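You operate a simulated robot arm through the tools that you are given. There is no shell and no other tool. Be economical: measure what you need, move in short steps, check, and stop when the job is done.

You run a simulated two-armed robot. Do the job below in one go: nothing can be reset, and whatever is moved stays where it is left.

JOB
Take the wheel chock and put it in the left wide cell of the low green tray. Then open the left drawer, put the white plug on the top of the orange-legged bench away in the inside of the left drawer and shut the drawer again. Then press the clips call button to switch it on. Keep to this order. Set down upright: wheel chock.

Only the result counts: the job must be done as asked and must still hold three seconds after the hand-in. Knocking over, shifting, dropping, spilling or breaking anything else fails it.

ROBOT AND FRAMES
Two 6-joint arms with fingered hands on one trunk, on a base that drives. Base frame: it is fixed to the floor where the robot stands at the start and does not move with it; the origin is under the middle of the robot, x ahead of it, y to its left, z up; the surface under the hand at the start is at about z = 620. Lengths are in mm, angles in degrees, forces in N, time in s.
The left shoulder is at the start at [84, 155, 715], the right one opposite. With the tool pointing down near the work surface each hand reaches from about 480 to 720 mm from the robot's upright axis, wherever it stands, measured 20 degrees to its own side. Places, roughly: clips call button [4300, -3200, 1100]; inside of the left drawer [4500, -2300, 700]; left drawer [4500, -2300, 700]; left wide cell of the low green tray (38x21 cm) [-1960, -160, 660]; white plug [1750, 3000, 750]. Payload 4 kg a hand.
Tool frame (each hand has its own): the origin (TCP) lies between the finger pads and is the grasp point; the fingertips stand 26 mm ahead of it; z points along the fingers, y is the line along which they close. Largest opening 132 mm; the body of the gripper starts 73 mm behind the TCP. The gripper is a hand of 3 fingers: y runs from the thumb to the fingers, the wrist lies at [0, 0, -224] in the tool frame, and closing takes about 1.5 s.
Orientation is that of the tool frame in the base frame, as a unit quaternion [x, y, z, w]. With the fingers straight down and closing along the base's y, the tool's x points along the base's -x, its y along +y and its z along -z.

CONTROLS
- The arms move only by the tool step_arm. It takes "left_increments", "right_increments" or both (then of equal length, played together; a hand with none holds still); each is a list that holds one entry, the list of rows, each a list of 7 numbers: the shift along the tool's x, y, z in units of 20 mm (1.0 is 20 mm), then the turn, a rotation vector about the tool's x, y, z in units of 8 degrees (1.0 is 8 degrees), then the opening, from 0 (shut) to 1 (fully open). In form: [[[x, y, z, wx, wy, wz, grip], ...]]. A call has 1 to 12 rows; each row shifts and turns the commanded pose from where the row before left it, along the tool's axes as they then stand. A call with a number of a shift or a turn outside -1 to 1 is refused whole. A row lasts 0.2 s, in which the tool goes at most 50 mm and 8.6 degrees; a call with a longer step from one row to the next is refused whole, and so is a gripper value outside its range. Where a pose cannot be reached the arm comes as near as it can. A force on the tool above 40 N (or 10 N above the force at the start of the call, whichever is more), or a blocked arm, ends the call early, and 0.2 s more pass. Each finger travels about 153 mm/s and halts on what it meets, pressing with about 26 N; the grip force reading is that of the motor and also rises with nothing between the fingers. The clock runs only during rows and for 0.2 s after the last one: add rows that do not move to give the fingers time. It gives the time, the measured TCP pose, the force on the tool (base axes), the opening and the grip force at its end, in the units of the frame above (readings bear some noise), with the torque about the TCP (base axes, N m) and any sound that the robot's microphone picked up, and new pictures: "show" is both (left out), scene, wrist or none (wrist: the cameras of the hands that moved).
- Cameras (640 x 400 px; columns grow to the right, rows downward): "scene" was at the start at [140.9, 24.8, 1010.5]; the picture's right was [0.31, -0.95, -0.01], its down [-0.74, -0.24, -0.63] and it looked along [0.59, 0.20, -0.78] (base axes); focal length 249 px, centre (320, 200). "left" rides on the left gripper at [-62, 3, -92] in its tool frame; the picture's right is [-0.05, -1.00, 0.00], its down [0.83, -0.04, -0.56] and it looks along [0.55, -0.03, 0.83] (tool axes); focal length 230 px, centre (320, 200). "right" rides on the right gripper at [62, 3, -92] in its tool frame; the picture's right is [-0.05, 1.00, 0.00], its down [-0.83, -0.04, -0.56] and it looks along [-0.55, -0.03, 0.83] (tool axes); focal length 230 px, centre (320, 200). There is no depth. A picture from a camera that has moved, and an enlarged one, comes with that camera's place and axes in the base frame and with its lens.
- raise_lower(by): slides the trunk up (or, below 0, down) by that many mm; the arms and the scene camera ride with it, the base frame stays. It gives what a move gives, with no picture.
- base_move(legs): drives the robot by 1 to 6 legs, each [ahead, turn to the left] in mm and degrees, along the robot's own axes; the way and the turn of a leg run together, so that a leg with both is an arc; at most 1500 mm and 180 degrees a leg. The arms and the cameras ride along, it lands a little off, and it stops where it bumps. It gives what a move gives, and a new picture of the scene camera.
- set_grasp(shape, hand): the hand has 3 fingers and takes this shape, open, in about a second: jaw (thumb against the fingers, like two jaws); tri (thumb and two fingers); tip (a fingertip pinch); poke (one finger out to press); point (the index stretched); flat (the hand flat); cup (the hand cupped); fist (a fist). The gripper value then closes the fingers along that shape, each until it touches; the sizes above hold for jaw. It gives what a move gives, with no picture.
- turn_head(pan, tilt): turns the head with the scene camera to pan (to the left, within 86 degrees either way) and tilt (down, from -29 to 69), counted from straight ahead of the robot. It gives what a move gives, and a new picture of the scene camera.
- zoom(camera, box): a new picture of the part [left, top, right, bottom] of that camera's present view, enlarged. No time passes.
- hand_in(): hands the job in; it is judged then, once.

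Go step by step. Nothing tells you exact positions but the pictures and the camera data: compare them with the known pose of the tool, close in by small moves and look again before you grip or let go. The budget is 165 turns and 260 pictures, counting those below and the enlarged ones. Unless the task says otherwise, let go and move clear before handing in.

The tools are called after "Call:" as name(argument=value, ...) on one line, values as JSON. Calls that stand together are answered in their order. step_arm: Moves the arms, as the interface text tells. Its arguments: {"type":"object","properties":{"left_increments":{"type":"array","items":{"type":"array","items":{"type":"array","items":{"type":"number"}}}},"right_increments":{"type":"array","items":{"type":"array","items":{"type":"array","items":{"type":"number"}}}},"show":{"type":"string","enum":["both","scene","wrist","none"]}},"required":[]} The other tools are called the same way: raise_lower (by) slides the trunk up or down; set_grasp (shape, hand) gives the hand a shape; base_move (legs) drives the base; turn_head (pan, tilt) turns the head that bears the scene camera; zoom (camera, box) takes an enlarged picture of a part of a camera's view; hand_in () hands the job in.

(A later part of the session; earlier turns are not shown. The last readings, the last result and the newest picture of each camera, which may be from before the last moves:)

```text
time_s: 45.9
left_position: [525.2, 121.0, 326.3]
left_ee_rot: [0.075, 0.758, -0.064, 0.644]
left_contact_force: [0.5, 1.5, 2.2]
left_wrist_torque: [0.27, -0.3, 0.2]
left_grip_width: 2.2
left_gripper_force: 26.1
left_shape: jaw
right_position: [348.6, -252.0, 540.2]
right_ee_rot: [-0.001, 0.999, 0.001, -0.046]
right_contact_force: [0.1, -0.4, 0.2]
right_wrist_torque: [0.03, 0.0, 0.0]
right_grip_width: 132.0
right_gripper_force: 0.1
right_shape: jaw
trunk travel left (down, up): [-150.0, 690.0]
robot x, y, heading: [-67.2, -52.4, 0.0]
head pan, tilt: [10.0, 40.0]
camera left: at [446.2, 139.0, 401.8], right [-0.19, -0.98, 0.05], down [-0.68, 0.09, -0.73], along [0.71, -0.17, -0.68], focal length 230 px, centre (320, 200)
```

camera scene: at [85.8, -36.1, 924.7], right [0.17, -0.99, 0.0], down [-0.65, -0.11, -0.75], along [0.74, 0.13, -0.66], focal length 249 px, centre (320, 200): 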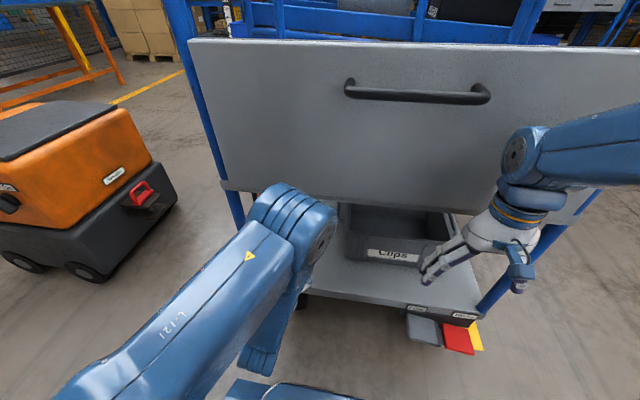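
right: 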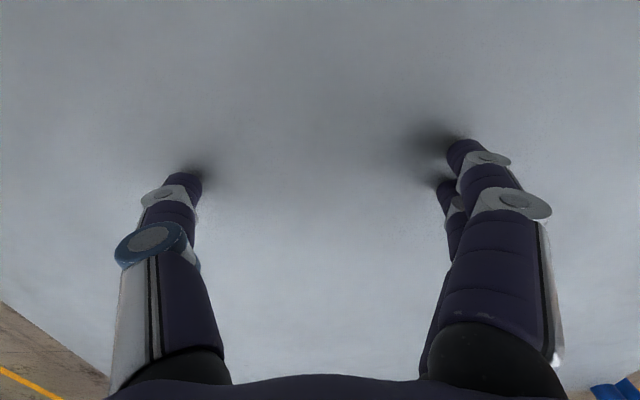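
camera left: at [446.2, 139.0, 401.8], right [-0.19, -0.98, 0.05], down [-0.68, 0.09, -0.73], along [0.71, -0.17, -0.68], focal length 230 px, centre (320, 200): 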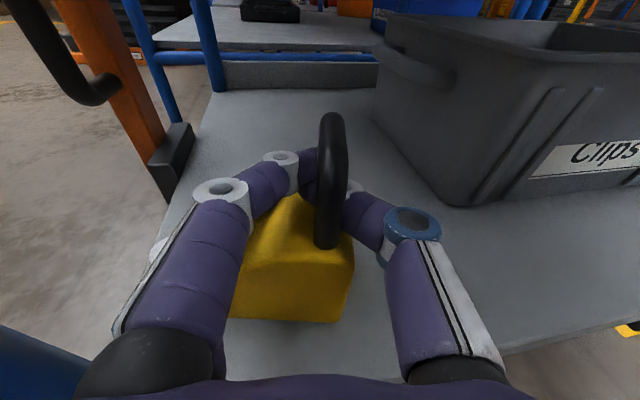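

The fingers seem to have met through the loop, giving a hook grip. I'll lift slightly and check.

Call:
step_arm(left_increments=[[[-0.5, 0, 0, 0, 0, 0, 0], [-0.5, 0, 0, 0, 0, 0, 0], [-0.5, 0, 0, 0, 0, 0, 0], [0, 0, 0, 0, 0, 0, 0]]], show="wrist")

```text
time_s: 46.9
left_position: [530.7, 119.6, 356.6]
left_ee_rot: [0.075, 0.758, -0.064, 0.644]
left_contact_force: [0.1, 0.2, -3.4]
left_wrist_torque: [0.04, 0.08, 0.01]
left_grip_width: 0.0
left_gripper_force: 26.0
left_shape: jaw
right_position: [349.9, -252.6, 539.4]
right_ee_rot: [0.0, 0.999, 0.001, -0.046]
right_contact_force: [0.6, 0.1, 0.4]
right_wrist_torque: [-0.02, 0.01, -0.01]
right_grip_width: 132.1
right_gripper_force: 0.0
right_shape: jaw
trunk travel left (down, up): [-150.0, 690.0]
robot x, y, heading: [-67.1, -52.5, -0.3]
head pan, tilt: [10.0, 40.0]
camera left: at [451.5, 138.1, 431.5], right [-0.19, -0.98, 0.05], down [-0.68, 0.09, -0.73], along [0.71, -0.17, -0.68], focal length 230 px, centre (320, 200)
```

left: 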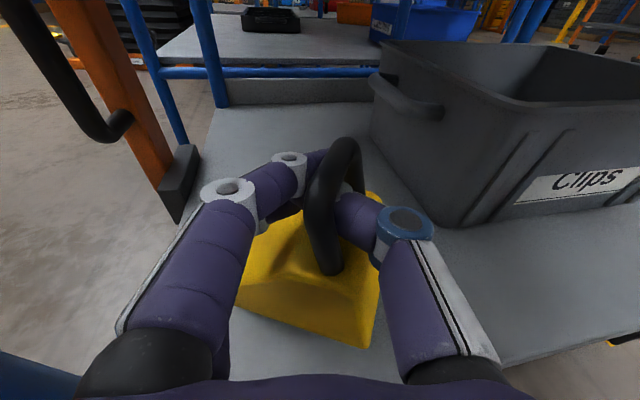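

It's hooked and rising, with about 3.4 N of load. I'll lift further and look again.

Call:
step_arm(left_increments=[[[-0.5, 0, 0, 0, 0, 0, 0], [-0.5, 0, 0, 0, 0, 0, 0], [-0.5, 0, 0, 0, 0, 0, 0], [-0.5, 0, 0, 0, 0, 0, 0], [0, 0, 0, 0, 0, 0, 0], [0, 0, 0, 0, 0, 0, 0]]], show="wrist")

```text
time_s: 48.3
left_position: [535.7, 117.8, 395.7]
left_ee_rot: [0.075, 0.758, -0.064, 0.644]
left_contact_force: [-0.5, -0.3, -4.4]
left_wrist_torque: [0.05, 0.03, 0.01]
left_grip_width: 0.0
left_gripper_force: 26.5
left_shape: jaw
right_position: [350.4, -252.7, 539.4]
right_ee_rot: [0.0, 0.999, 0.001, -0.046]
right_contact_force: [0.1, 0.3, -0.2]
right_wrist_torque: [0.02, -0.02, -0.01]
right_grip_width: 132.1
right_gripper_force: 0.2
right_shape: jaw
trunk travel left (down, up): [-150.0, 690.0]
robot x, y, heading: [-68.2, -47.3, -0.2]
head pan, tilt: [10.0, 40.0]
camera left: at [457.2, 136.9, 470.7], right [-0.19, -0.98, 0.05], down [-0.68, 0.09, -0.73], along [0.71, -0.17, -0.68], focal length 230 px, centre (320, 200)
```

left: 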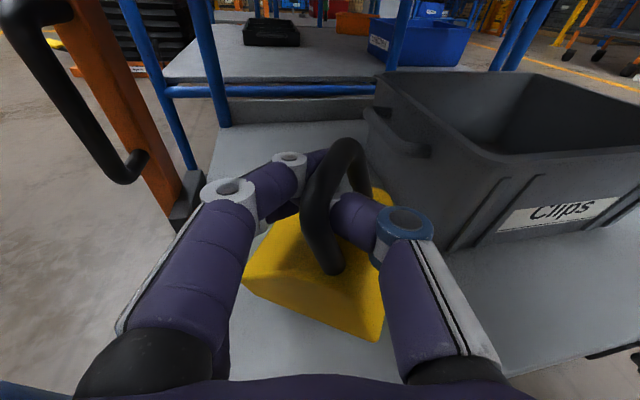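

The chock hangs securely from the hooked fingers at about 4.5 N. I'll back out of the trolley gently and check.

Call:
base_move(legs=[[-150, 0], [-130, 0]])

Call:
step_arm(left_increments=[[[0, 0, 0, 0, 0, 0, 0]]], show="wrist")

```text
time_s: 50.5
left_position: [256.0, 117.9, 395.4]
left_ee_rot: [0.076, 0.758, -0.064, 0.644]
left_contact_force: [0.0, 0.3, -4.3]
left_wrist_torque: [-0.01, -0.04, -0.01]
left_grip_width: 0.2
left_gripper_force: 26.3
left_shape: jaw
right_position: [69.4, -252.4, 539.3]
right_ee_rot: [0.001, 0.999, 0.001, -0.046]
right_contact_force: [0.3, 0.7, -1.2]
right_wrist_torque: [0.03, -0.02, 0.0]
right_grip_width: 132.1
right_gripper_force: 0.0
right_shape: jaw
trunk travel left (down, up): [-150.0, 690.0]
robot x, y, heading: [-345.6, -51.7, -0.4]
head pan, tilt: [10.0, 40.0]
camera scene: at [-194.1, -35.5, 924.7], right [0.17, -0.99, 0.0], down [-0.65, -0.11, -0.75], along [0.74, 0.13, -0.66], focal length 249 px, centre (320, 200)
```

scene: 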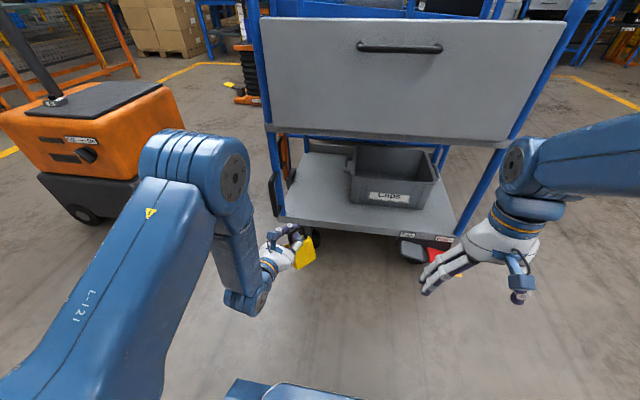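

```text
time_s: 50.9
left_position: [249.7, 117.2, 405.2]
left_ee_rot: [0.077, 0.752, -0.064, 0.651]
left_contact_force: [0.1, -0.2, -3.3]
left_wrist_torque: [-0.01, -0.04, 0.01]
left_grip_width: 0.0
left_gripper_force: 26.4
left_shape: jaw
right_position: [55.0, -253.2, 529.8]
right_ee_rot: [0.001, 0.998, 0.001, -0.062]
right_contact_force: [1.3, 0.2, -1.1]
right_wrist_torque: [0.0, 0.0, -0.03]
right_grip_width: 132.2
right_gripper_force: 0.2
right_shape: jaw
trunk travel left (down, up): [-150.0, 690.0]
robot x, y, heading: [-343.4, -53.9, -0.5]
head pan, tilt: [10.0, 40.0]
camera left: at [169.3, 136.5, 479.7], right [-0.19, -0.98, 0.05], down [-0.66, 0.09, -0.74], along [0.72, -0.17, -0.67], focal length 230 px, centre (320, 200)
```

left: 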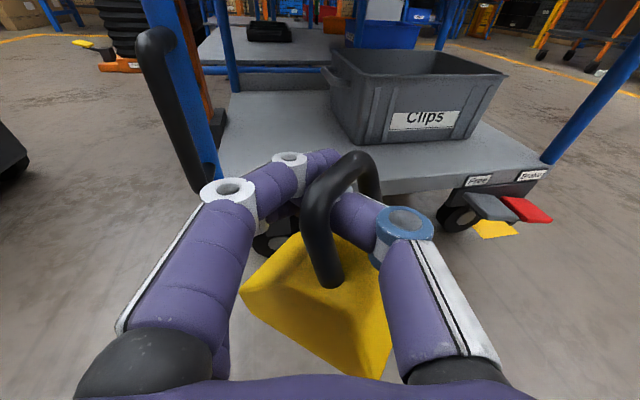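

Good. The chock hangs steady. I'll turn left 100° with the head panned left to see what's behind.

Call:
base_move(legs=[[0, 50], [0, 50]])

Call:
turn_head(pan=60, tilt=25)

```text
time_s: 56.2
left_position: [-612.9, 503.4, 405.7]
left_ee_rot: [-0.527, 0.543, 0.457, 0.468]
left_contact_force: [-0.2, -0.6, -4.6]
left_wrist_torque: [0.0, 0.01, -0.02]
left_grip_width: 0.1
left_gripper_force: 25.9
left_shape: jaw
right_position: [-216.1, 387.5, 538.7]
right_ee_rot: [0.764, -0.643, 0.038, 0.034]
right_contact_force: [-1.0, 0.4, 0.4]
right_wrist_torque: [-0.02, 0.02, 0.01]
right_grip_width: 132.3
right_gripper_force: 0.1
right_shape: jaw
trunk travel left (down, up): [-150.0, 690.0]
robot x, y, heading: [-329.8, -51.2, 99.7]
head pan, tilt: [10.0, 40.0]
camera scene: at [-371.9, 97.9, 924.7], right [0.94, 0.34, 0.0], down [0.22, -0.62, -0.75], along [-0.26, 0.71, -0.66], focal length 249 px, centre (320, 200)
```

scene: 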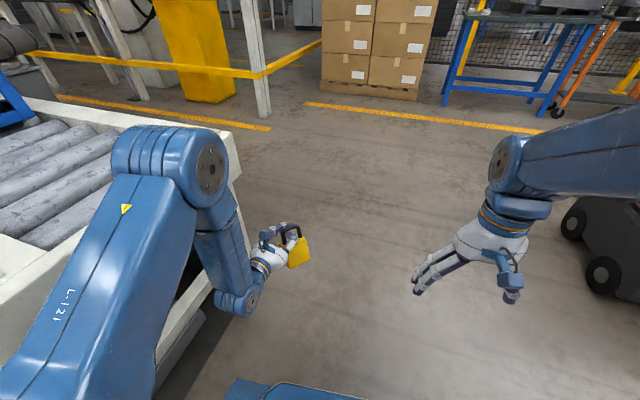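

```text
time_s: 57.4
left_position: [-610.3, 496.9, 415.4]
left_ee_rot: [-0.522, 0.54, 0.462, 0.471]
left_contact_force: [-0.3, -0.4, -3.5]
left_wrist_torque: [0.02, 0.0, 0.02]
left_grip_width: 0.2
left_gripper_force: 25.5
left_shape: jaw
right_position: [-211.7, 374.9, 530.2]
right_ee_rot: [0.763, -0.642, 0.05, 0.045]
right_contact_force: [-1.8, -0.3, -0.8]
right_wrist_torque: [0.0, -0.02, 0.01]
right_grip_width: 131.9
right_gripper_force: 0.0
right_shape: jaw
trunk travel left (down, up): [-150.0, 690.0]
robot x, y, heading: [-329.6, -50.3, 99.5]
head pan, tilt: [60.0, 25.0]
camera scene: at [-429.5, 50.6, 948.7], right [0.35, 0.94, -0.02], down [0.4, -0.16, -0.9], along [-0.85, 0.31, -0.43], focal length 249 px, centre (320, 200)
```

scene: 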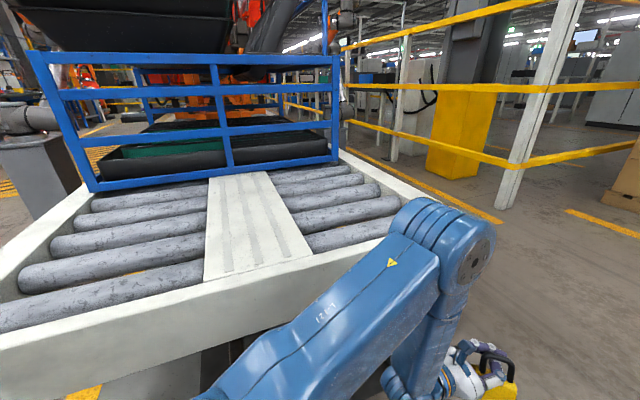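

There's a roller conveyor behind me, with trays beyond a blue rail. I'll zoom in there.

Call:
zoom(camera="scene", box=[20, 30, 420, 280])

Call:
turn_head(pan=80, tilt=25)

```text
1.60 times, centred on (220, 155) of scene
camera zoom: at [-429.5, 50.6, 948.7], right [0.35, 0.94, -0.02], down [0.4, -0.16, -0.9], along [-0.85, 0.31, -0.43], focal length 399 px, centre (480, 272)
```

zoom: 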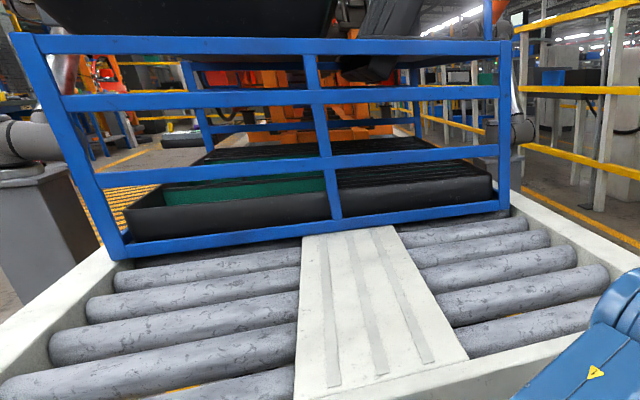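

```text
time_s: 58.2
left_position: [-612.6, 497.5, 415.9]
left_ee_rot: [-0.522, 0.54, 0.462, 0.472]
left_contact_force: [-0.4, 0.3, -3.9]
left_wrist_torque: [-0.01, 0.03, 0.0]
left_grip_width: 0.0
left_gripper_force: 25.8
left_shape: jaw
right_position: [-212.3, 375.8, 530.1]
right_ee_rot: [0.764, -0.642, 0.05, 0.044]
right_contact_force: [0.5, -0.5, 0.0]
right_wrist_torque: [-0.02, -0.02, -0.02]
right_grip_width: 131.8
right_gripper_force: 0.0
right_shape: jaw
trunk travel left (down, up): [-150.0, 690.0]
robot x, y, heading: [-331.2, -53.1, 99.4]
head pan, tilt: [80.0, 25.0]
camera scene: at [-435.4, 19.1, 949.3], right [0.01, 1.0, -0.02], down [0.43, -0.02, -0.9], along [-0.9, 0.0, -0.43], focal length 249 px, centre (320, 200)
```

scene: 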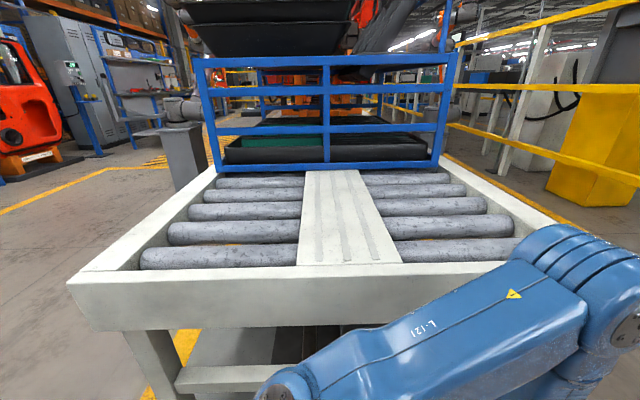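

The tray is further along the conveyor, so I'll go round its −y side. I'll turn right, back past the trolley, to face −y and see if that way is clear.

Call:
base_move(legs=[[0, -60], [0, -60], [0, -68]])

Call:
turn_head(pan=-60, tilt=25)

```text
time_s: 66.9
left_position: [-37.0, -577.8, 437.2]
left_ee_rot: [0.525, 0.519, -0.473, 0.48]
left_contact_force: [0.2, 0.3, -3.4]
left_wrist_torque: [-0.05, -0.06, 0.02]
left_grip_width: 0.0
left_gripper_force: 26.4
left_shape: jaw
right_position: [-437.3, -473.4, 531.5]
right_ee_rot: [0.633, 0.77, 0.05, -0.057]
right_contact_force: [-0.3, 0.8, -0.4]
right_wrist_torque: [-0.04, -0.01, -0.01]
right_grip_width: 132.0
right_gripper_force: 0.0
right_shape: jaw
trunk travel left (down, up): [-150.0, 690.0]
robot x, y, heading: [-304.0, -49.8, -78.9]
head pan, tilt: [80.0, 25.0]
stopped in leg 3: the robot was blocked; the commanded pose is now the measured one
camera scene: at [-204.5, -113.2, 949.3], right [0.02, -1.0, -0.02], down [-0.43, 0.01, -0.9], along [0.9, 0.02, -0.43], focal length 249 px, centre (320, 200)
```

scene: 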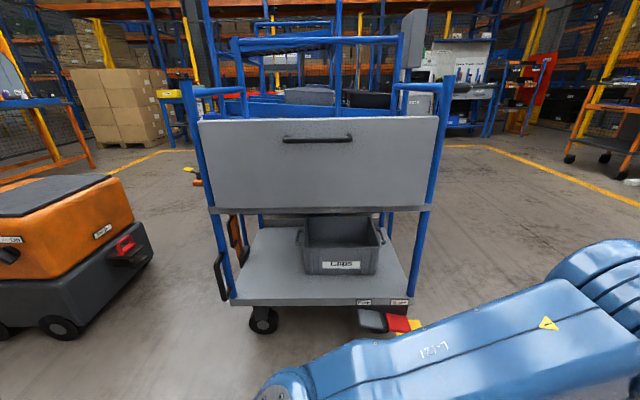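

```text
time_s: 69.1
left_position: [-36.2, -579.1, 436.2]
left_ee_rot: [0.526, 0.52, -0.472, 0.48]
left_contact_force: [0.0, 0.0, -4.5]
left_wrist_torque: [-0.05, -0.07, 0.02]
left_grip_width: 0.0
left_gripper_force: 26.0
left_shape: jaw
right_position: [-438.0, -476.2, 530.7]
right_ee_rot: [0.632, 0.771, 0.049, -0.056]
right_contact_force: [0.3, 0.9, -0.1]
right_wrist_torque: [-0.03, -0.01, 0.0]
right_grip_width: 132.0
right_gripper_force: 0.0
right_shape: jaw
trunk travel left (down, up): [-150.0, 690.0]
robot x, y, heading: [-309.5, -49.8, -79.0]
head pan, tilt: [-60.0, 25.0]
camera scene: at [-366.5, -175.6, 948.7], right [-0.65, 0.76, 0.02], down [0.32, 0.29, -0.9], along [-0.69, -0.59, -0.43], focal length 249 px, centre (320, 200)
```

scene: 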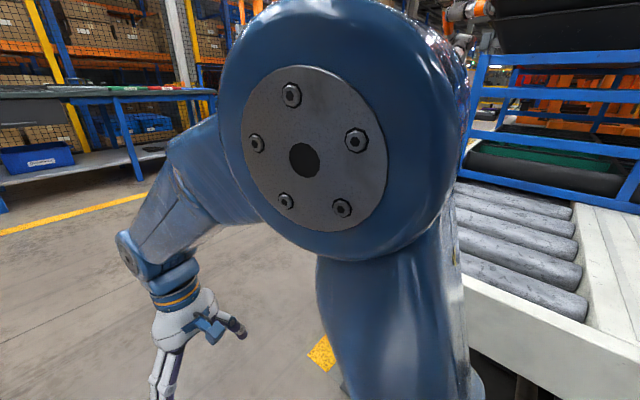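

The turn was blocked, probably the right elbow near the conveyor. I'll look straight ahead before driving on.

Call:
turn_head(pan=0, tilt=25)

```text
time_s: 70.4
left_position: [-36.8, -577.6, 436.4]
left_ee_rot: [0.526, 0.519, -0.473, 0.48]
left_contact_force: [0.2, 0.5, -3.4]
left_wrist_torque: [-0.02, -0.05, 0.01]
left_grip_width: 0.1
left_gripper_force: 25.9
left_shape: jaw
right_position: [-437.4, -475.4, 531.5]
right_ee_rot: [0.632, 0.771, 0.049, -0.057]
right_contact_force: [-0.2, -0.6, -1.0]
right_wrist_torque: [0.0, 0.02, 0.02]
right_grip_width: 132.1
right_gripper_force: 0.1
right_shape: jaw
trunk travel left (down, up): [-150.0, 690.0]
robot x, y, heading: [-302.3, -45.8, -79.2]
head pan, tilt: [0.0, 25.0]
camera scene: at [-279.5, -205.8, 947.8], right [-0.98, -0.19, 0.0], down [-0.08, 0.43, -0.9], along [0.17, -0.88, -0.44], focal length 249 px, centre (320, 200)
```

scene: 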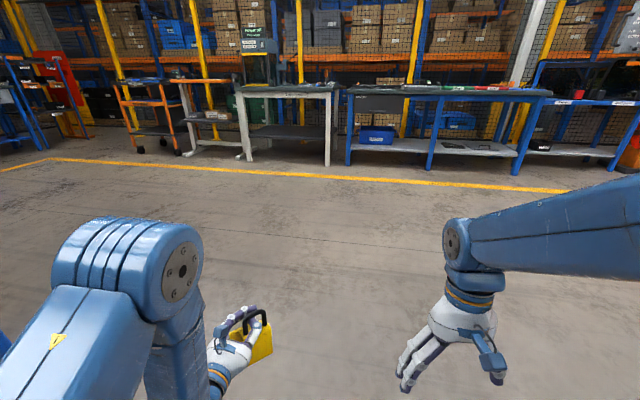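

The floor is clear ahead. I'll drive out 900 mm, then turn right to face along the conveyor.

Call:
base_move(legs=[[450, 0], [450, 0], [0, -50], [0, -50]])

Call:
turn_head(pan=-25, tilt=15)

```text
time_s: 80.3
left_position: [-706.5, -1112.0, 436.3]
left_ee_rot: [0.735, -0.068, -0.672, -0.053]
left_contact_force: [-0.4, -0.8, -4.0]
left_wrist_torque: [0.0, 0.03, 0.01]
left_grip_width: 0.0
left_gripper_force: 26.0
left_shape: jaw
right_position: [-547.4, -733.7, 540.0]
right_ee_rot: [0.998, 0.013, 0.064, 0.001]
right_contact_force: [-0.2, -0.3, 0.8]
right_wrist_torque: [0.02, 0.0, -0.02]
right_grip_width: 131.8
right_gripper_force: 0.1
right_shape: jaw
trunk travel left (down, up): [-150.0, 690.0]
robot x, y, heading: [-138.2, -945.9, -179.1]
head pan, tilt: [0.0, 25.0]
camera scene: at [-299.4, -949.7, 947.8], right [-0.02, 1.0, 0.0], down [0.44, 0.01, -0.9], along [-0.9, -0.02, -0.44], focal length 249 px, centre (320, 200)
```

scene: 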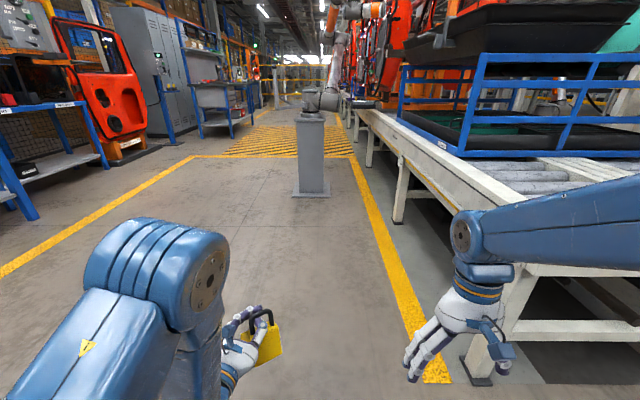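

```text
time_s: 81.2
left_position: [-699.3, -1111.9, 447.6]
left_ee_rot: [0.73, -0.07, -0.678, -0.053]
left_contact_force: [0.3, 0.1, -4.0]
left_wrist_torque: [-0.05, 0.0, -0.04]
left_grip_width: 0.3
left_gripper_force: 26.0
left_shape: jaw
right_position: [-534.2, -733.4, 530.5]
right_ee_rot: [0.997, 0.013, 0.08, 0.0]
right_contact_force: [-0.9, 0.2, 0.1]
right_wrist_torque: [0.01, 0.0, -0.03]
right_grip_width: 132.0
right_gripper_force: 0.0
right_shape: jaw
trunk travel left (down, up): [-150.0, 690.0]
robot x, y, heading: [-136.3, -947.7, -179.1]
head pan, tilt: [-25.0, 15.0]
camera scene: at [-293.0, -910.3, 964.2], right [0.41, 0.91, 0.01], down [0.26, -0.1, -0.96], along [-0.88, 0.39, -0.28], focal length 249 px, centre (320, 200)
```

scene: 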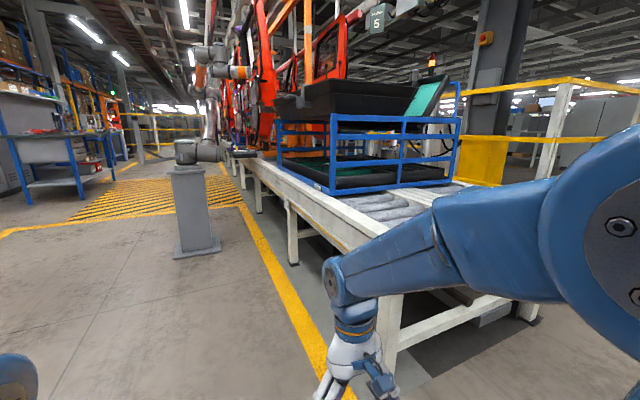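

Clear aisle beside the conveyor, with a robot pedestal near (−2350, −1080). I'll drive 1000 mm and look sideways at the caged trays.

Call:
base_move(legs=[[1000, 0]])

Call:
turn_head(pan=-50, tilt=15)

```text
time_s: 86.4
left_position: [-1707.3, -1143.4, 448.2]
left_ee_rot: [0.73, -0.064, -0.679, -0.048]
left_contact_force: [0.4, 0.3, -5.2]
left_wrist_torque: [0.02, 0.06, -0.02]
left_grip_width: 0.2
left_gripper_force: 26.0
left_shape: jaw
right_position: [-1546.3, -762.9, 531.7]
right_ee_rot: [0.997, 0.019, 0.079, 0.0]
right_contact_force: [0.2, 0.4, -0.2]
right_wrist_torque: [0.0, -0.02, -0.04]
right_grip_width: 131.9
right_gripper_force: 0.0
right_shape: jaw
trunk travel left (down, up): [-150.0, 690.0]
robot x, y, heading: [-1148.1, -968.9, -178.2]
head pan, tilt: [-25.0, 15.0]
camera scene: at [-1303.3, -936.6, 964.2], right [0.39, 0.92, 0.01], down [0.26, -0.1, -0.96], along [-0.88, 0.38, -0.28], focal length 249 px, centre (320, 200)
```

scene: 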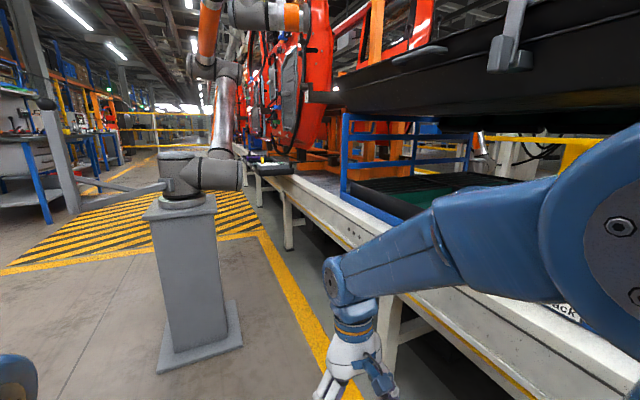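

```text
time_s: 87.3
left_position: [-1698.7, -1143.6, 457.1]
left_ee_rot: [0.724, -0.064, -0.685, -0.046]
left_contact_force: [0.3, -0.6, -3.8]
left_wrist_torque: [-0.03, 0.04, 0.01]
left_grip_width: 0.0
left_gripper_force: 26.1
left_shape: jaw
right_position: [-1533.3, -763.2, 523.2]
right_ee_rot: [0.995, 0.019, 0.094, 0.0]
right_contact_force: [0.0, -0.1, 0.4]
right_wrist_torque: [-0.01, 0.02, 0.01]
right_grip_width: 132.2
right_gripper_force: 0.0
right_shape: jaw
trunk travel left (down, up): [-150.0, 690.0]
robot x, y, heading: [-1148.4, -971.6, -178.2]
head pan, tilt: [-50.0, 15.0]
camera scene: at [-1279.7, -903.8, 964.7], right [0.75, 0.67, 0.01], down [0.19, -0.19, -0.96], along [-0.64, 0.72, -0.27], focal length 249 px, centre (320, 200)
```

scene: 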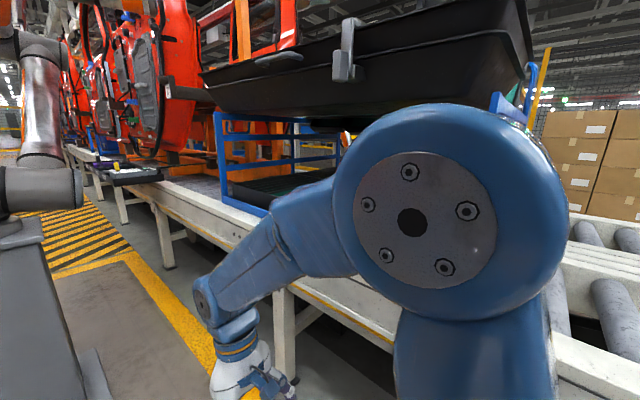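

I need to see inside the cage. I'll raise the trunk so the hands clear the conveyor and turn partway towards it.

Call:
raise_lower(by=400)

Call:
base_move(legs=[[0, -45]])

Call:
turn_head(pan=-20, tilt=25)

```text
time_s: 91.1
left_position: [-1699.7, -1144.2, 857.1]
left_ee_rot: [0.724, -0.066, -0.685, -0.047]
left_contact_force: [0.3, 0.2, -4.5]
left_wrist_torque: [0.0, 0.04, 0.03]
left_grip_width: 0.0
left_gripper_force: 25.9
left_shape: jaw
right_position: [-1532.0, -763.0, 918.7]
right_ee_rot: [0.994, 0.019, 0.105, 0.0]
right_contact_force: [-0.4, -0.3, -0.3]
right_wrist_torque: [0.01, -0.02, 0.01]
right_grip_width: 132.1
right_gripper_force: 0.0
right_shape: jaw
trunk travel left (down, up): [-550.0, 290.0]
robot x, y, heading: [-1150.3, -977.3, -178.2]
head pan, tilt: [-50.0, 15.0]
```

```text
time_s: 93.8
left_position: [-1658.6, -698.6, 857.4]
left_ee_rot: [0.643, -0.34, -0.614, -0.307]
left_contact_force: [1.2, -0.8, -4.1]
left_wrist_torque: [-0.02, 0.01, 0.02]
left_grip_width: 0.2
left_gripper_force: 26.4
left_shape: jaw
right_position: [-1276.1, -543.4, 925.7]
right_ee_rot: [0.925, -0.369, 0.085, 0.036]
right_contact_force: [-0.1, -0.4, 0.2]
right_wrist_torque: [-0.01, -0.03, 0.0]
right_grip_width: 131.7
right_gripper_force: 0.0
right_shape: jaw
trunk travel left (down, up): [-550.0, 290.0]
robot x, y, heading: [-1151.2, -977.8, 136.5]
head pan, tilt: [-50.0, 15.0]
camera scene: at [-1201.2, -829.1, 1364.6], right [1.0, -0.07, 0.01], down [0.0, -0.27, -0.96], along [0.07, 0.96, -0.27], focal length 249 px, centre (320, 200)
```

scene: 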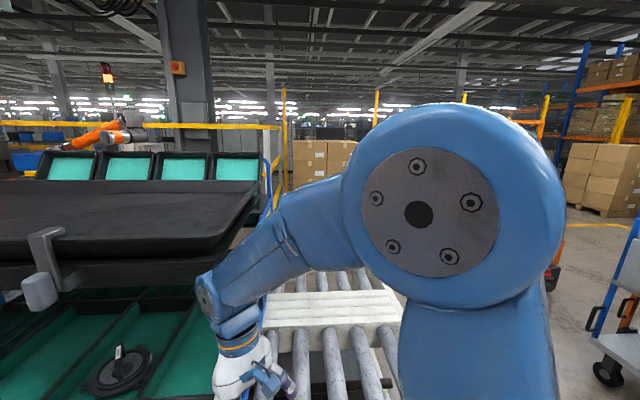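

```text
time_s: 94.7
left_position: [-1647.0, -709.8, 867.2]
left_ee_rot: [0.637, -0.339, -0.62, -0.309]
left_contact_force: [0.8, -0.2, -4.1]
left_wrist_torque: [0.0, 0.03, -0.02]
left_grip_width: 0.0
left_gripper_force: 26.0
left_shape: jaw
right_position: [-1261.1, -560.1, 911.2]
right_ee_rot: [0.923, -0.367, 0.109, 0.045]
right_contact_force: [-0.5, 0.4, -0.2]
right_wrist_torque: [0.01, 0.03, 0.01]
right_grip_width: 131.9
right_gripper_force: 0.0
right_shape: jaw
trunk travel left (down, up): [-550.0, 290.0]
robot x, y, heading: [-1152.7, -973.7, 136.0]
head pan, tilt: [-20.0, 25.0]
camera scene: at [-1248.5, -840.1, 1347.9], right [0.9, 0.44, 0.01], down [0.2, -0.39, -0.9], along [-0.39, 0.81, -0.44], focal length 249 px, centre (320, 200)
```

scene: 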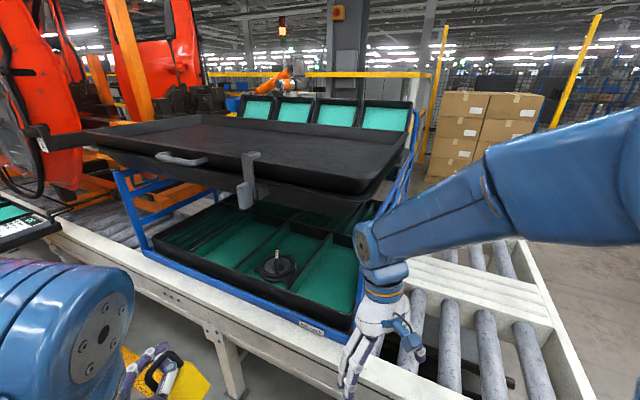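

Now the lower green-celled tray is visible beneath an upper shelf. I'll zoom in.

Call:
zoom(camera="scene", box=[80, 140, 400, 340])

```text
2.00 times, centred on (240, 240) of scene
camera zoom: at [-1248.5, -840.1, 1347.9], right [0.9, 0.44, 0.01], down [0.2, -0.39, -0.9], along [-0.39, 0.81, -0.44], focal length 499 px, centre (480, 120)
```

zoom: 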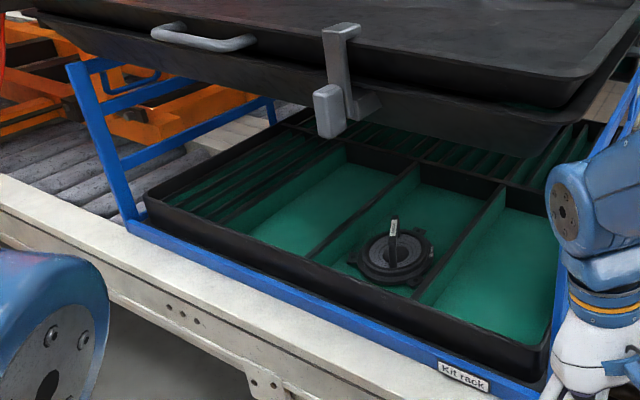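

The target is the left wide cell, centred near (−1965, −115). I'll reposition to face the conveyor squarely: reverse away, turn, reverse along the aisle, then turn to face it.

Call:
base_move(legs=[[-150, 0], [0, -53], [0, -53], [-870, 0], [0, 60]])

Call:
turn_head(pan=0, tilt=20)

```text
time_s: 101.9
left_position: [-724.0, -663.9, 874.2]
left_ee_rot: [-0.174, 0.695, 0.133, 0.685]
left_contact_force: [0.1, 0.2, -3.8]
left_wrist_torque: [0.09, 0.06, 0.0]
left_grip_width: 0.0
left_gripper_force: 26.2
left_shape: jaw
right_position: [-655.7, -1108.7, 899.0]
right_ee_rot: [-0.269, 0.952, -0.041, -0.142]
right_contact_force: [0.9, 0.2, 0.9]
right_wrist_torque: [0.06, 0.01, -0.04]
right_grip_width: 131.9
right_gripper_force: 0.0
right_shape: jaw
trunk travel left (down, up): [-550.0, 290.0]
robot x, y, heading: [-1077.5, -1087.5, 32.7]
head pan, tilt: [-20.0, 25.0]
stopped in leg 4: the robot was blocked; the commanded pose is now the measured one
camera scene: at [-923.8, -1025.2, 1347.3], right [0.22, -0.97, 0.01], down [-0.43, -0.1, -0.9], along [0.87, 0.2, -0.44], focal length 249 px, centre (320, 200)
```

scene: 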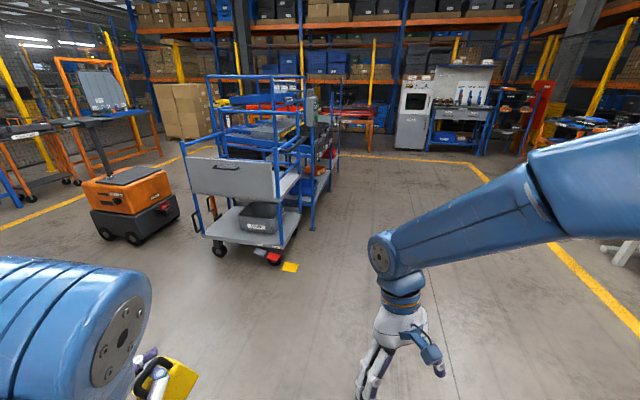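

```text
time_s: 102.7
left_position: [-726.1, -663.2, 878.3]
left_ee_rot: [-0.175, 0.691, 0.134, 0.688]
left_contact_force: [0.0, -1.0, -3.7]
left_wrist_torque: [0.05, 0.05, -0.02]
left_grip_width: 0.0
left_gripper_force: 26.0
left_shape: jaw
right_position: [-658.0, -1108.4, 900.7]
right_ee_rot: [-0.27, 0.952, -0.043, -0.141]
right_contact_force: [0.5, 0.6, 0.1]
right_wrist_torque: [-0.02, 0.03, 0.0]
right_grip_width: 132.1
right_gripper_force: 0.0
right_shape: jaw
trunk travel left (down, up): [-550.0, 290.0]
robot x, y, heading: [-1081.8, -1088.9, 32.8]
head pan, tilt: [0.0, 20.0]
camera scene: at [-937.8, -994.1, 1355.7], right [0.54, -0.84, 0.0], down [-0.3, -0.2, -0.93], along [0.78, 0.51, -0.36], focal length 249 px, centre (320, 200)
```

scene: 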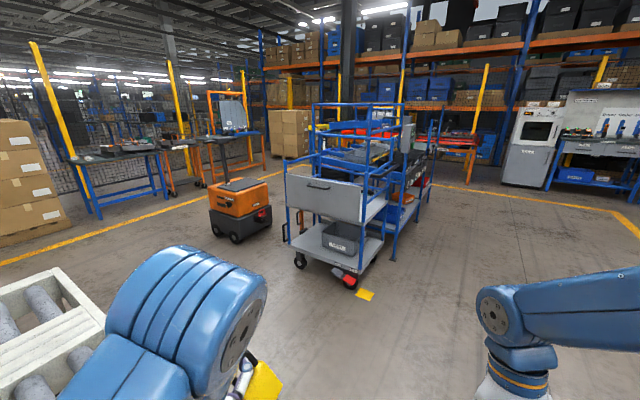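

Reversing was blocked by something I can't see behind. I'll pull forward a little, rotate left, and look that way.

Call:
base_move(legs=[[120, 0], [0, 85]])

Call:
turn_head(pan=80, tilt=30)

```text
time_s: 107.9
left_position: [-1366.1, -638.4, 881.1]
left_ee_rot: [0.586, -0.401, -0.567, -0.416]
left_contact_force: [-0.2, -0.4, -3.6]
left_wrist_torque: [0.01, 0.06, 0.01]
left_grip_width: 0.0
left_gripper_force: 25.5
left_shape: jaw
right_position: [-928.1, -596.3, 905.8]
right_ee_rot: [0.847, -0.515, 0.117, 0.068]
right_contact_force: [0.3, 0.2, 0.2]
right_wrist_torque: [0.0, -0.03, -0.01]
right_grip_width: 131.8
right_gripper_force: 0.1
right_shape: jaw
trunk travel left (down, up): [-550.0, 290.0]
robot x, y, heading: [-964.4, -1016.8, 119.0]
head pan, tilt: [0.0, 20.0]
camera scene: at [-1050.4, -869.8, 1355.8], right [0.88, 0.48, 0.0], down [0.17, -0.32, -0.93], along [-0.45, 0.82, -0.36], focal length 249 px, centre (320, 200)
```

scene: 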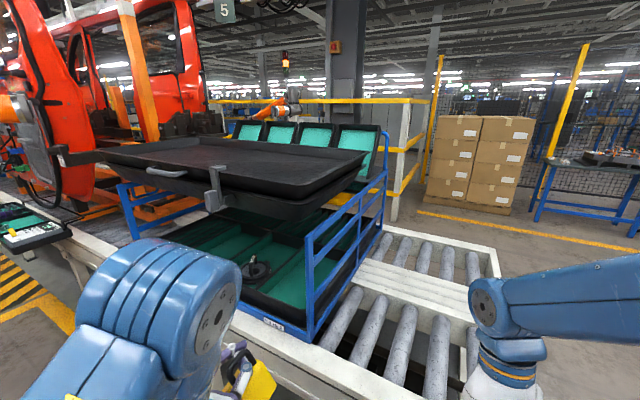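

```text
time_s: 109.5
left_position: [-1361.3, -646.4, 892.5]
left_ee_rot: [-0.576, 0.397, 0.577, 0.422]
left_contact_force: [0.8, 0.4, -4.3]
left_wrist_torque: [0.04, 0.1, 0.02]
left_grip_width: 0.0
left_gripper_force: 25.9
left_shape: jaw
right_position: [-918.4, -616.3, 894.9]
right_ee_rot: [0.844, -0.513, 0.138, 0.08]
right_contact_force: [0.2, -0.6, 0.0]
right_wrist_torque: [0.0, 0.03, 0.02]
right_grip_width: 132.1
right_gripper_force: 0.0
right_shape: jaw
trunk travel left (down, up): [-550.0, 290.0]
robot x, y, heading: [-968.9, -1019.1, 118.6]
head pan, tilt: [80.0, 30.0]
camera scene: at [-1090.9, -980.5, 1341.3], right [-0.32, 0.95, -0.02], down [0.48, 0.15, -0.86], along [-0.82, -0.29, -0.5], focal length 249 px, centre (320, 200)
```

scene: 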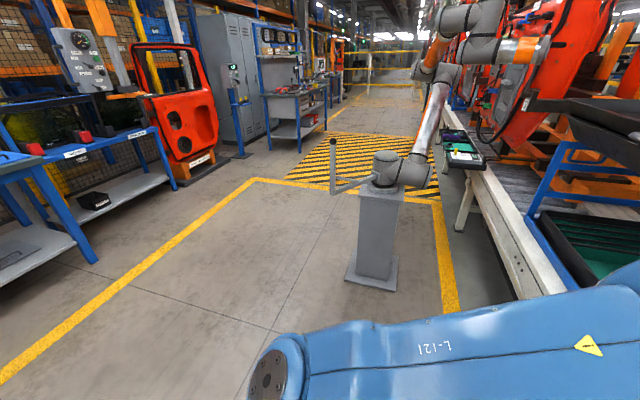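

The aisle looks clear further out. I'll check the floor right beside me.

Call:
turn_head(pan=86, tilt=62)

```text
time_s: 110.4
left_position: [-1360.4, -646.2, 892.5]
left_ee_rot: [-0.576, 0.397, 0.577, 0.422]
left_contact_force: [1.0, -0.5, -3.8]
left_wrist_torque: [0.01, 0.13, 0.0]
left_grip_width: 0.1
left_gripper_force: 25.5
left_shape: jaw
right_position: [-917.9, -616.6, 895.3]
right_ee_rot: [0.844, -0.512, 0.137, 0.08]
right_contact_force: [-0.9, -0.3, -0.3]
right_wrist_torque: [0.02, -0.02, 0.0]
right_grip_width: 131.7
right_gripper_force: 0.0
right_shape: jaw
trunk travel left (down, up): [-550.0, 290.0]
robot x, y, heading: [-961.3, -1021.4, 118.9]
head pan, tilt: [85.9, 62.0]
camera scene: at [-1063.3, -979.1, 1297.2], right [-0.42, 0.91, -0.02], down [0.81, 0.36, -0.47], along [-0.42, -0.21, -0.88], focal length 249 px, centre (320, 200)
```

scene: 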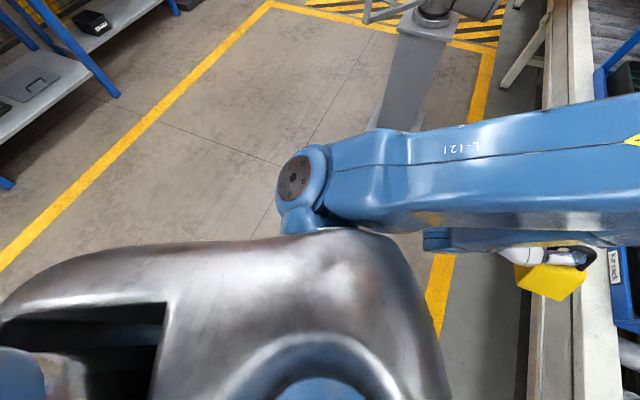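

No obstacle is visible. I'll take a different route: drive forward diagonally away from the conveyor, then turn back to face it.

Call:
base_move(legs=[[0, 52], [0, 51], [430, 0], [430, 0]])

```text
time_s: 115.9
left_position: [-1233.5, -1484.6, 918.4]
left_ee_rot: [-0.628, -0.191, 0.727, -0.204]
left_contact_force: [0.3, -0.1, -4.3]
left_wrist_torque: [-0.12, 0.01, -0.05]
left_grip_width: 0.0
left_gripper_force: 25.6
left_shape: jaw
right_position: [-1345.2, -1045.7, 882.9]
right_ee_rot: [0.919, 0.346, 0.175, -0.07]
right_contact_force: [-1.1, -1.0, -0.4]
right_wrist_torque: [0.01, -0.02, -0.01]
right_grip_width: 132.2
right_gripper_force: 0.1
right_shape: jaw
trunk travel left (down, up): [-550.0, 290.0]
robot x, y, heading: [-975.2, -1014.0, -137.7]
head pan, tilt: [85.9, 62.0]
stopped in leg 2: the robot was blocked; the commanded pose is now the measured one
camera scene: at [-989.4, -1110.1, 1297.1], right [-0.78, -0.62, -0.02], down [-0.54, 0.7, -0.47], along [0.3, -0.36, -0.88], focal length 249 px, centre (320, 200)
```

scene: 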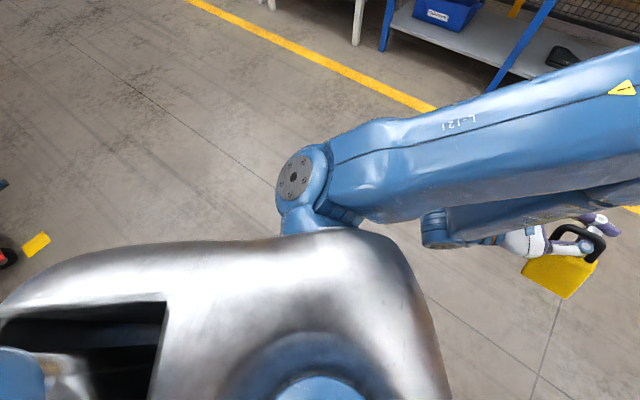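

That stop came with the turn essentially complete and nothing nearby, so it looks spurious. I'll continue one leg at a time.

Call:
base_move(legs=[[860, 0]])

Call:
turn_head(pan=-60, tilt=20)

```text
time_s: 120.5
left_position: [-1878.2, -2069.8, 919.2]
left_ee_rot: [-0.628, -0.19, 0.726, -0.203]
left_contact_force: [0.3, -0.4, -5.1]
left_wrist_torque: [-0.12, 0.0, 0.02]
left_grip_width: 0.0
left_gripper_force: 25.3
left_shape: jaw
right_position: [-1988.2, -1629.7, 881.7]
right_ee_rot: [0.92, 0.344, 0.175, -0.069]
right_contact_force: [-0.9, 0.0, -0.4]
right_wrist_torque: [0.0, 0.01, -0.01]
right_grip_width: 131.9
right_gripper_force: 0.0
right_shape: jaw
trunk travel left (down, up): [-550.0, 290.0]
robot x, y, heading: [-1614.1, -1592.6, -137.8]
head pan, tilt: [85.9, 62.0]
camera scene: at [-1632.2, -1695.2, 1297.1], right [-0.79, -0.62, -0.02], down [-0.54, 0.7, -0.47], along [0.3, -0.36, -0.88], focal length 249 px, centre (320, 200)
```

scene: 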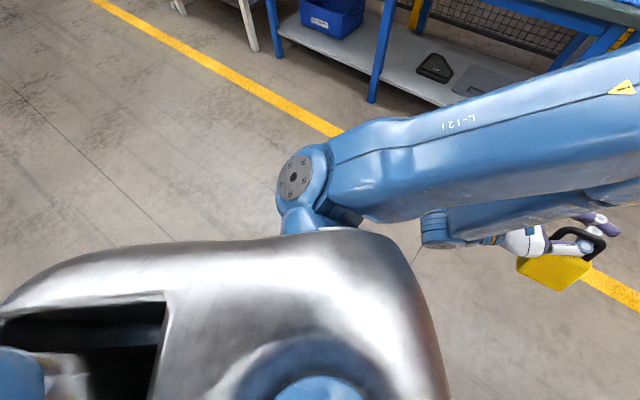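

```text
time_s: 122.8
left_position: [-1876.3, -2066.9, 933.9]
left_ee_rot: [-0.606, -0.179, 0.746, -0.208]
left_contact_force: [-0.5, 0.8, -4.4]
left_wrist_torque: [-0.11, 0.01, -0.03]
left_grip_width: 0.0
left_gripper_force: 26.0
left_shape: jaw
right_position: [-1970.4, -1613.8, 874.8]
right_ee_rot: [0.915, 0.344, 0.197, -0.078]
right_contact_force: [0.0, 0.5, 0.1]
right_wrist_torque: [-0.02, -0.02, 0.01]
right_grip_width: 132.1
right_gripper_force: 0.0
right_shape: jaw
trunk travel left (down, up): [-550.0, 290.0]
robot x, y, heading: [-1615.4, -1598.1, -137.8]
head pan, tilt: [-60.0, 20.0]
camera scene: at [-1761.4, -1617.0, 1356.7], right [0.3, 0.95, 0.02], down [0.34, -0.09, -0.94], along [-0.89, 0.29, -0.35], focal length 249 px, centre (320, 200)
```

scene: 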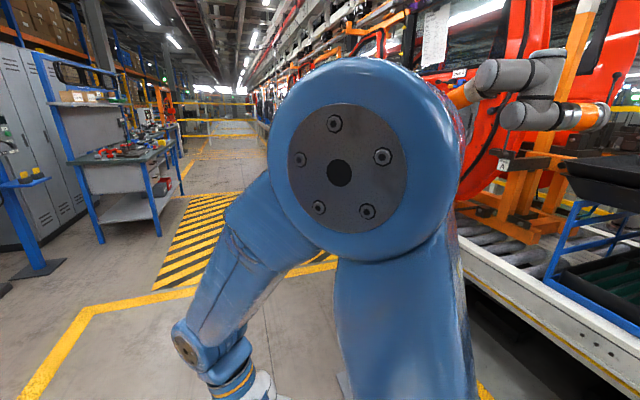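

Now at (−1615, −1595). I'll turn right to face the rack.

Call:
base_move(legs=[[0, -116]])

Call:
turn_head(pan=5, tilt=20)

```text
time_s: 127.1
left_position: [-2070.5, -1313.6, 931.4]
left_ee_rot: [-0.551, 0.301, 0.671, 0.395]
left_contact_force: [1.3, 0.5, -3.6]
left_wrist_torque: [0.01, 0.03, 0.07]
left_grip_width: 0.2
left_gripper_force: 25.5
left_shape: jaw
right_position: [-1599.0, -1261.7, 865.0]
right_ee_rot: [0.876, -0.423, 0.212, 0.097]
right_contact_force: [0.4, -0.6, 0.0]
right_wrist_torque: [0.01, 0.08, -0.02]
right_grip_width: 132.1
right_gripper_force: 0.1
right_shape: jaw
trunk travel left (down, up): [-550.0, 290.0]
robot x, y, heading: [-1624.5, -1601.0, 129.1]
head pan, tilt: [-60.0, 20.0]
stopped in leg 1: the robot was blocked; the commanded pose is now the measured one
camera scene: at [-1637.5, -1453.9, 1356.6], right [0.93, -0.36, 0.02], down [-0.11, -0.33, -0.94], along [0.34, 0.87, -0.35], focal length 249 px, centre (320, 200)
```

scene: 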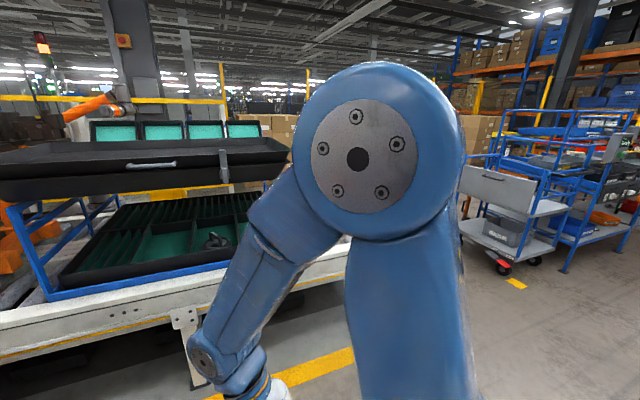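

```text
time_s: 128.5
left_position: [-2074.7, -1313.2, 932.9]
left_ee_rot: [-0.549, 0.298, 0.673, 0.397]
left_contact_force: [-0.4, 0.2, -3.9]
left_wrist_torque: [0.04, 0.04, -0.02]
left_grip_width: 0.0
left_gripper_force: 26.4
left_shape: jaw
right_position: [-1600.2, -1261.6, 865.9]
right_ee_rot: [0.876, -0.424, 0.21, 0.095]
right_contact_force: [0.4, 0.2, -0.2]
right_wrist_torque: [0.0, -0.01, 0.0]
right_grip_width: 132.2
right_gripper_force: 0.0
right_shape: jaw
trunk travel left (down, up): [-550.0, 290.0]
robot x, y, heading: [-1623.0, -1603.3, 129.3]
head pan, tilt: [5.0, 20.0]
camera scene: at [-1737.7, -1475.0, 1355.8], right [0.72, 0.7, 0.0], down [0.25, -0.26, -0.93], along [-0.65, 0.67, -0.36], focal length 249 px, centre (320, 200)
```

scene: 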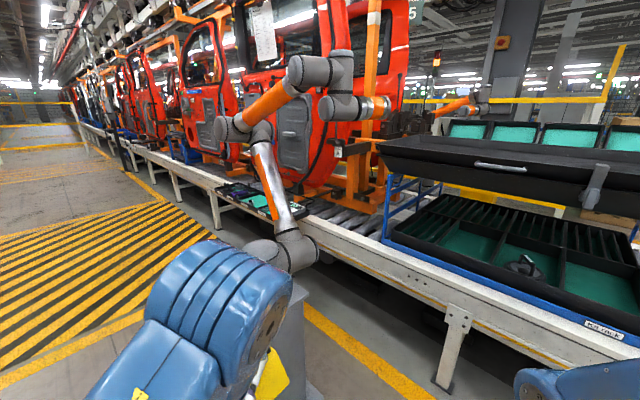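

The left hand came up against the pedestal, so I'll reverse away from it first and then take a path further right.

Call:
base_move(legs=[[-250, 0]])

Call:
base_move(legs=[[0, -18]])

```text
time_s: 130.3
left_position: [-1915.9, -1509.4, 933.7]
left_ee_rot: [-0.549, 0.298, 0.673, 0.396]
left_contact_force: [-0.5, -0.2, -4.5]
left_wrist_torque: [0.03, 0.04, 0.03]
left_grip_width: 0.0
left_gripper_force: 25.2
left_shape: jaw
right_position: [-1441.3, -1457.0, 865.8]
right_ee_rot: [0.876, -0.425, 0.21, 0.096]
right_contact_force: [0.6, 0.0, 1.2]
right_wrist_torque: [-0.01, 0.0, -0.01]
right_grip_width: 131.8
right_gripper_force: 0.0
right_shape: jaw
trunk travel left (down, up): [-550.0, 290.0]
robot x, y, heading: [-1463.9, -1793.3, 129.0]
head pan, tilt: [5.0, 20.0]
camera scene: at [-1578.6, -1670.7, 1355.9], right [0.72, 0.69, 0.0], down [0.25, -0.26, -0.93], along [-0.65, 0.67, -0.36], focal length 249 px, centre (320, 200)
```

scene: 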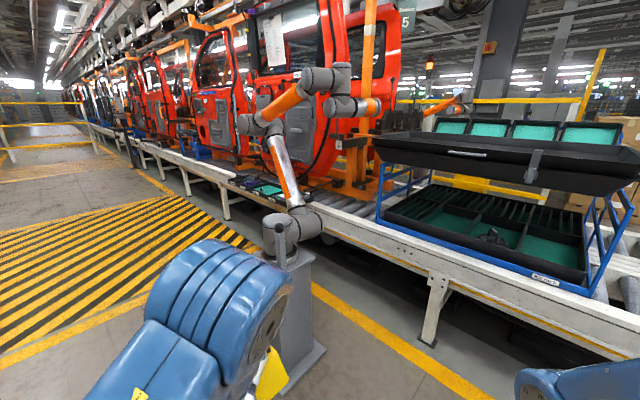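

```text
time_s: 131.8
left_position: [-1827.1, -1390.9, 941.2]
left_ee_rot: [-0.517, 0.327, 0.62, 0.492]
left_contact_force: [0.0, -0.3, -4.8]
left_wrist_torque: [0.04, 0.01, 0.01]
left_grip_width: 0.0
left_gripper_force: 25.7
left_shape: jaw
right_position: [-1332.7, -1494.4, 860.7]
right_ee_rot: [0.797, -0.556, 0.199, 0.131]
right_contact_force: [0.5, -0.1, 0.3]
right_wrist_torque: [-0.01, -0.01, -0.02]
right_grip_width: 131.8
right_gripper_force: 0.0
right_shape: jaw
trunk travel left (down, up): [-550.0, 290.0]
robot x, y, heading: [-1469.8, -1795.4, 110.8]
head pan, tilt: [5.0, 20.0]
camera scene: at [-1535.8, -1642.1, 1355.9], right [0.9, 0.44, 0.0], down [0.16, -0.32, -0.93], along [-0.41, 0.84, -0.36], focal length 249 px, centre (320, 200)
```

scene: 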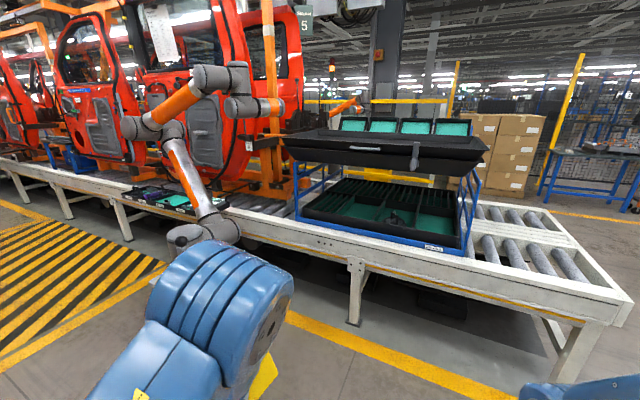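

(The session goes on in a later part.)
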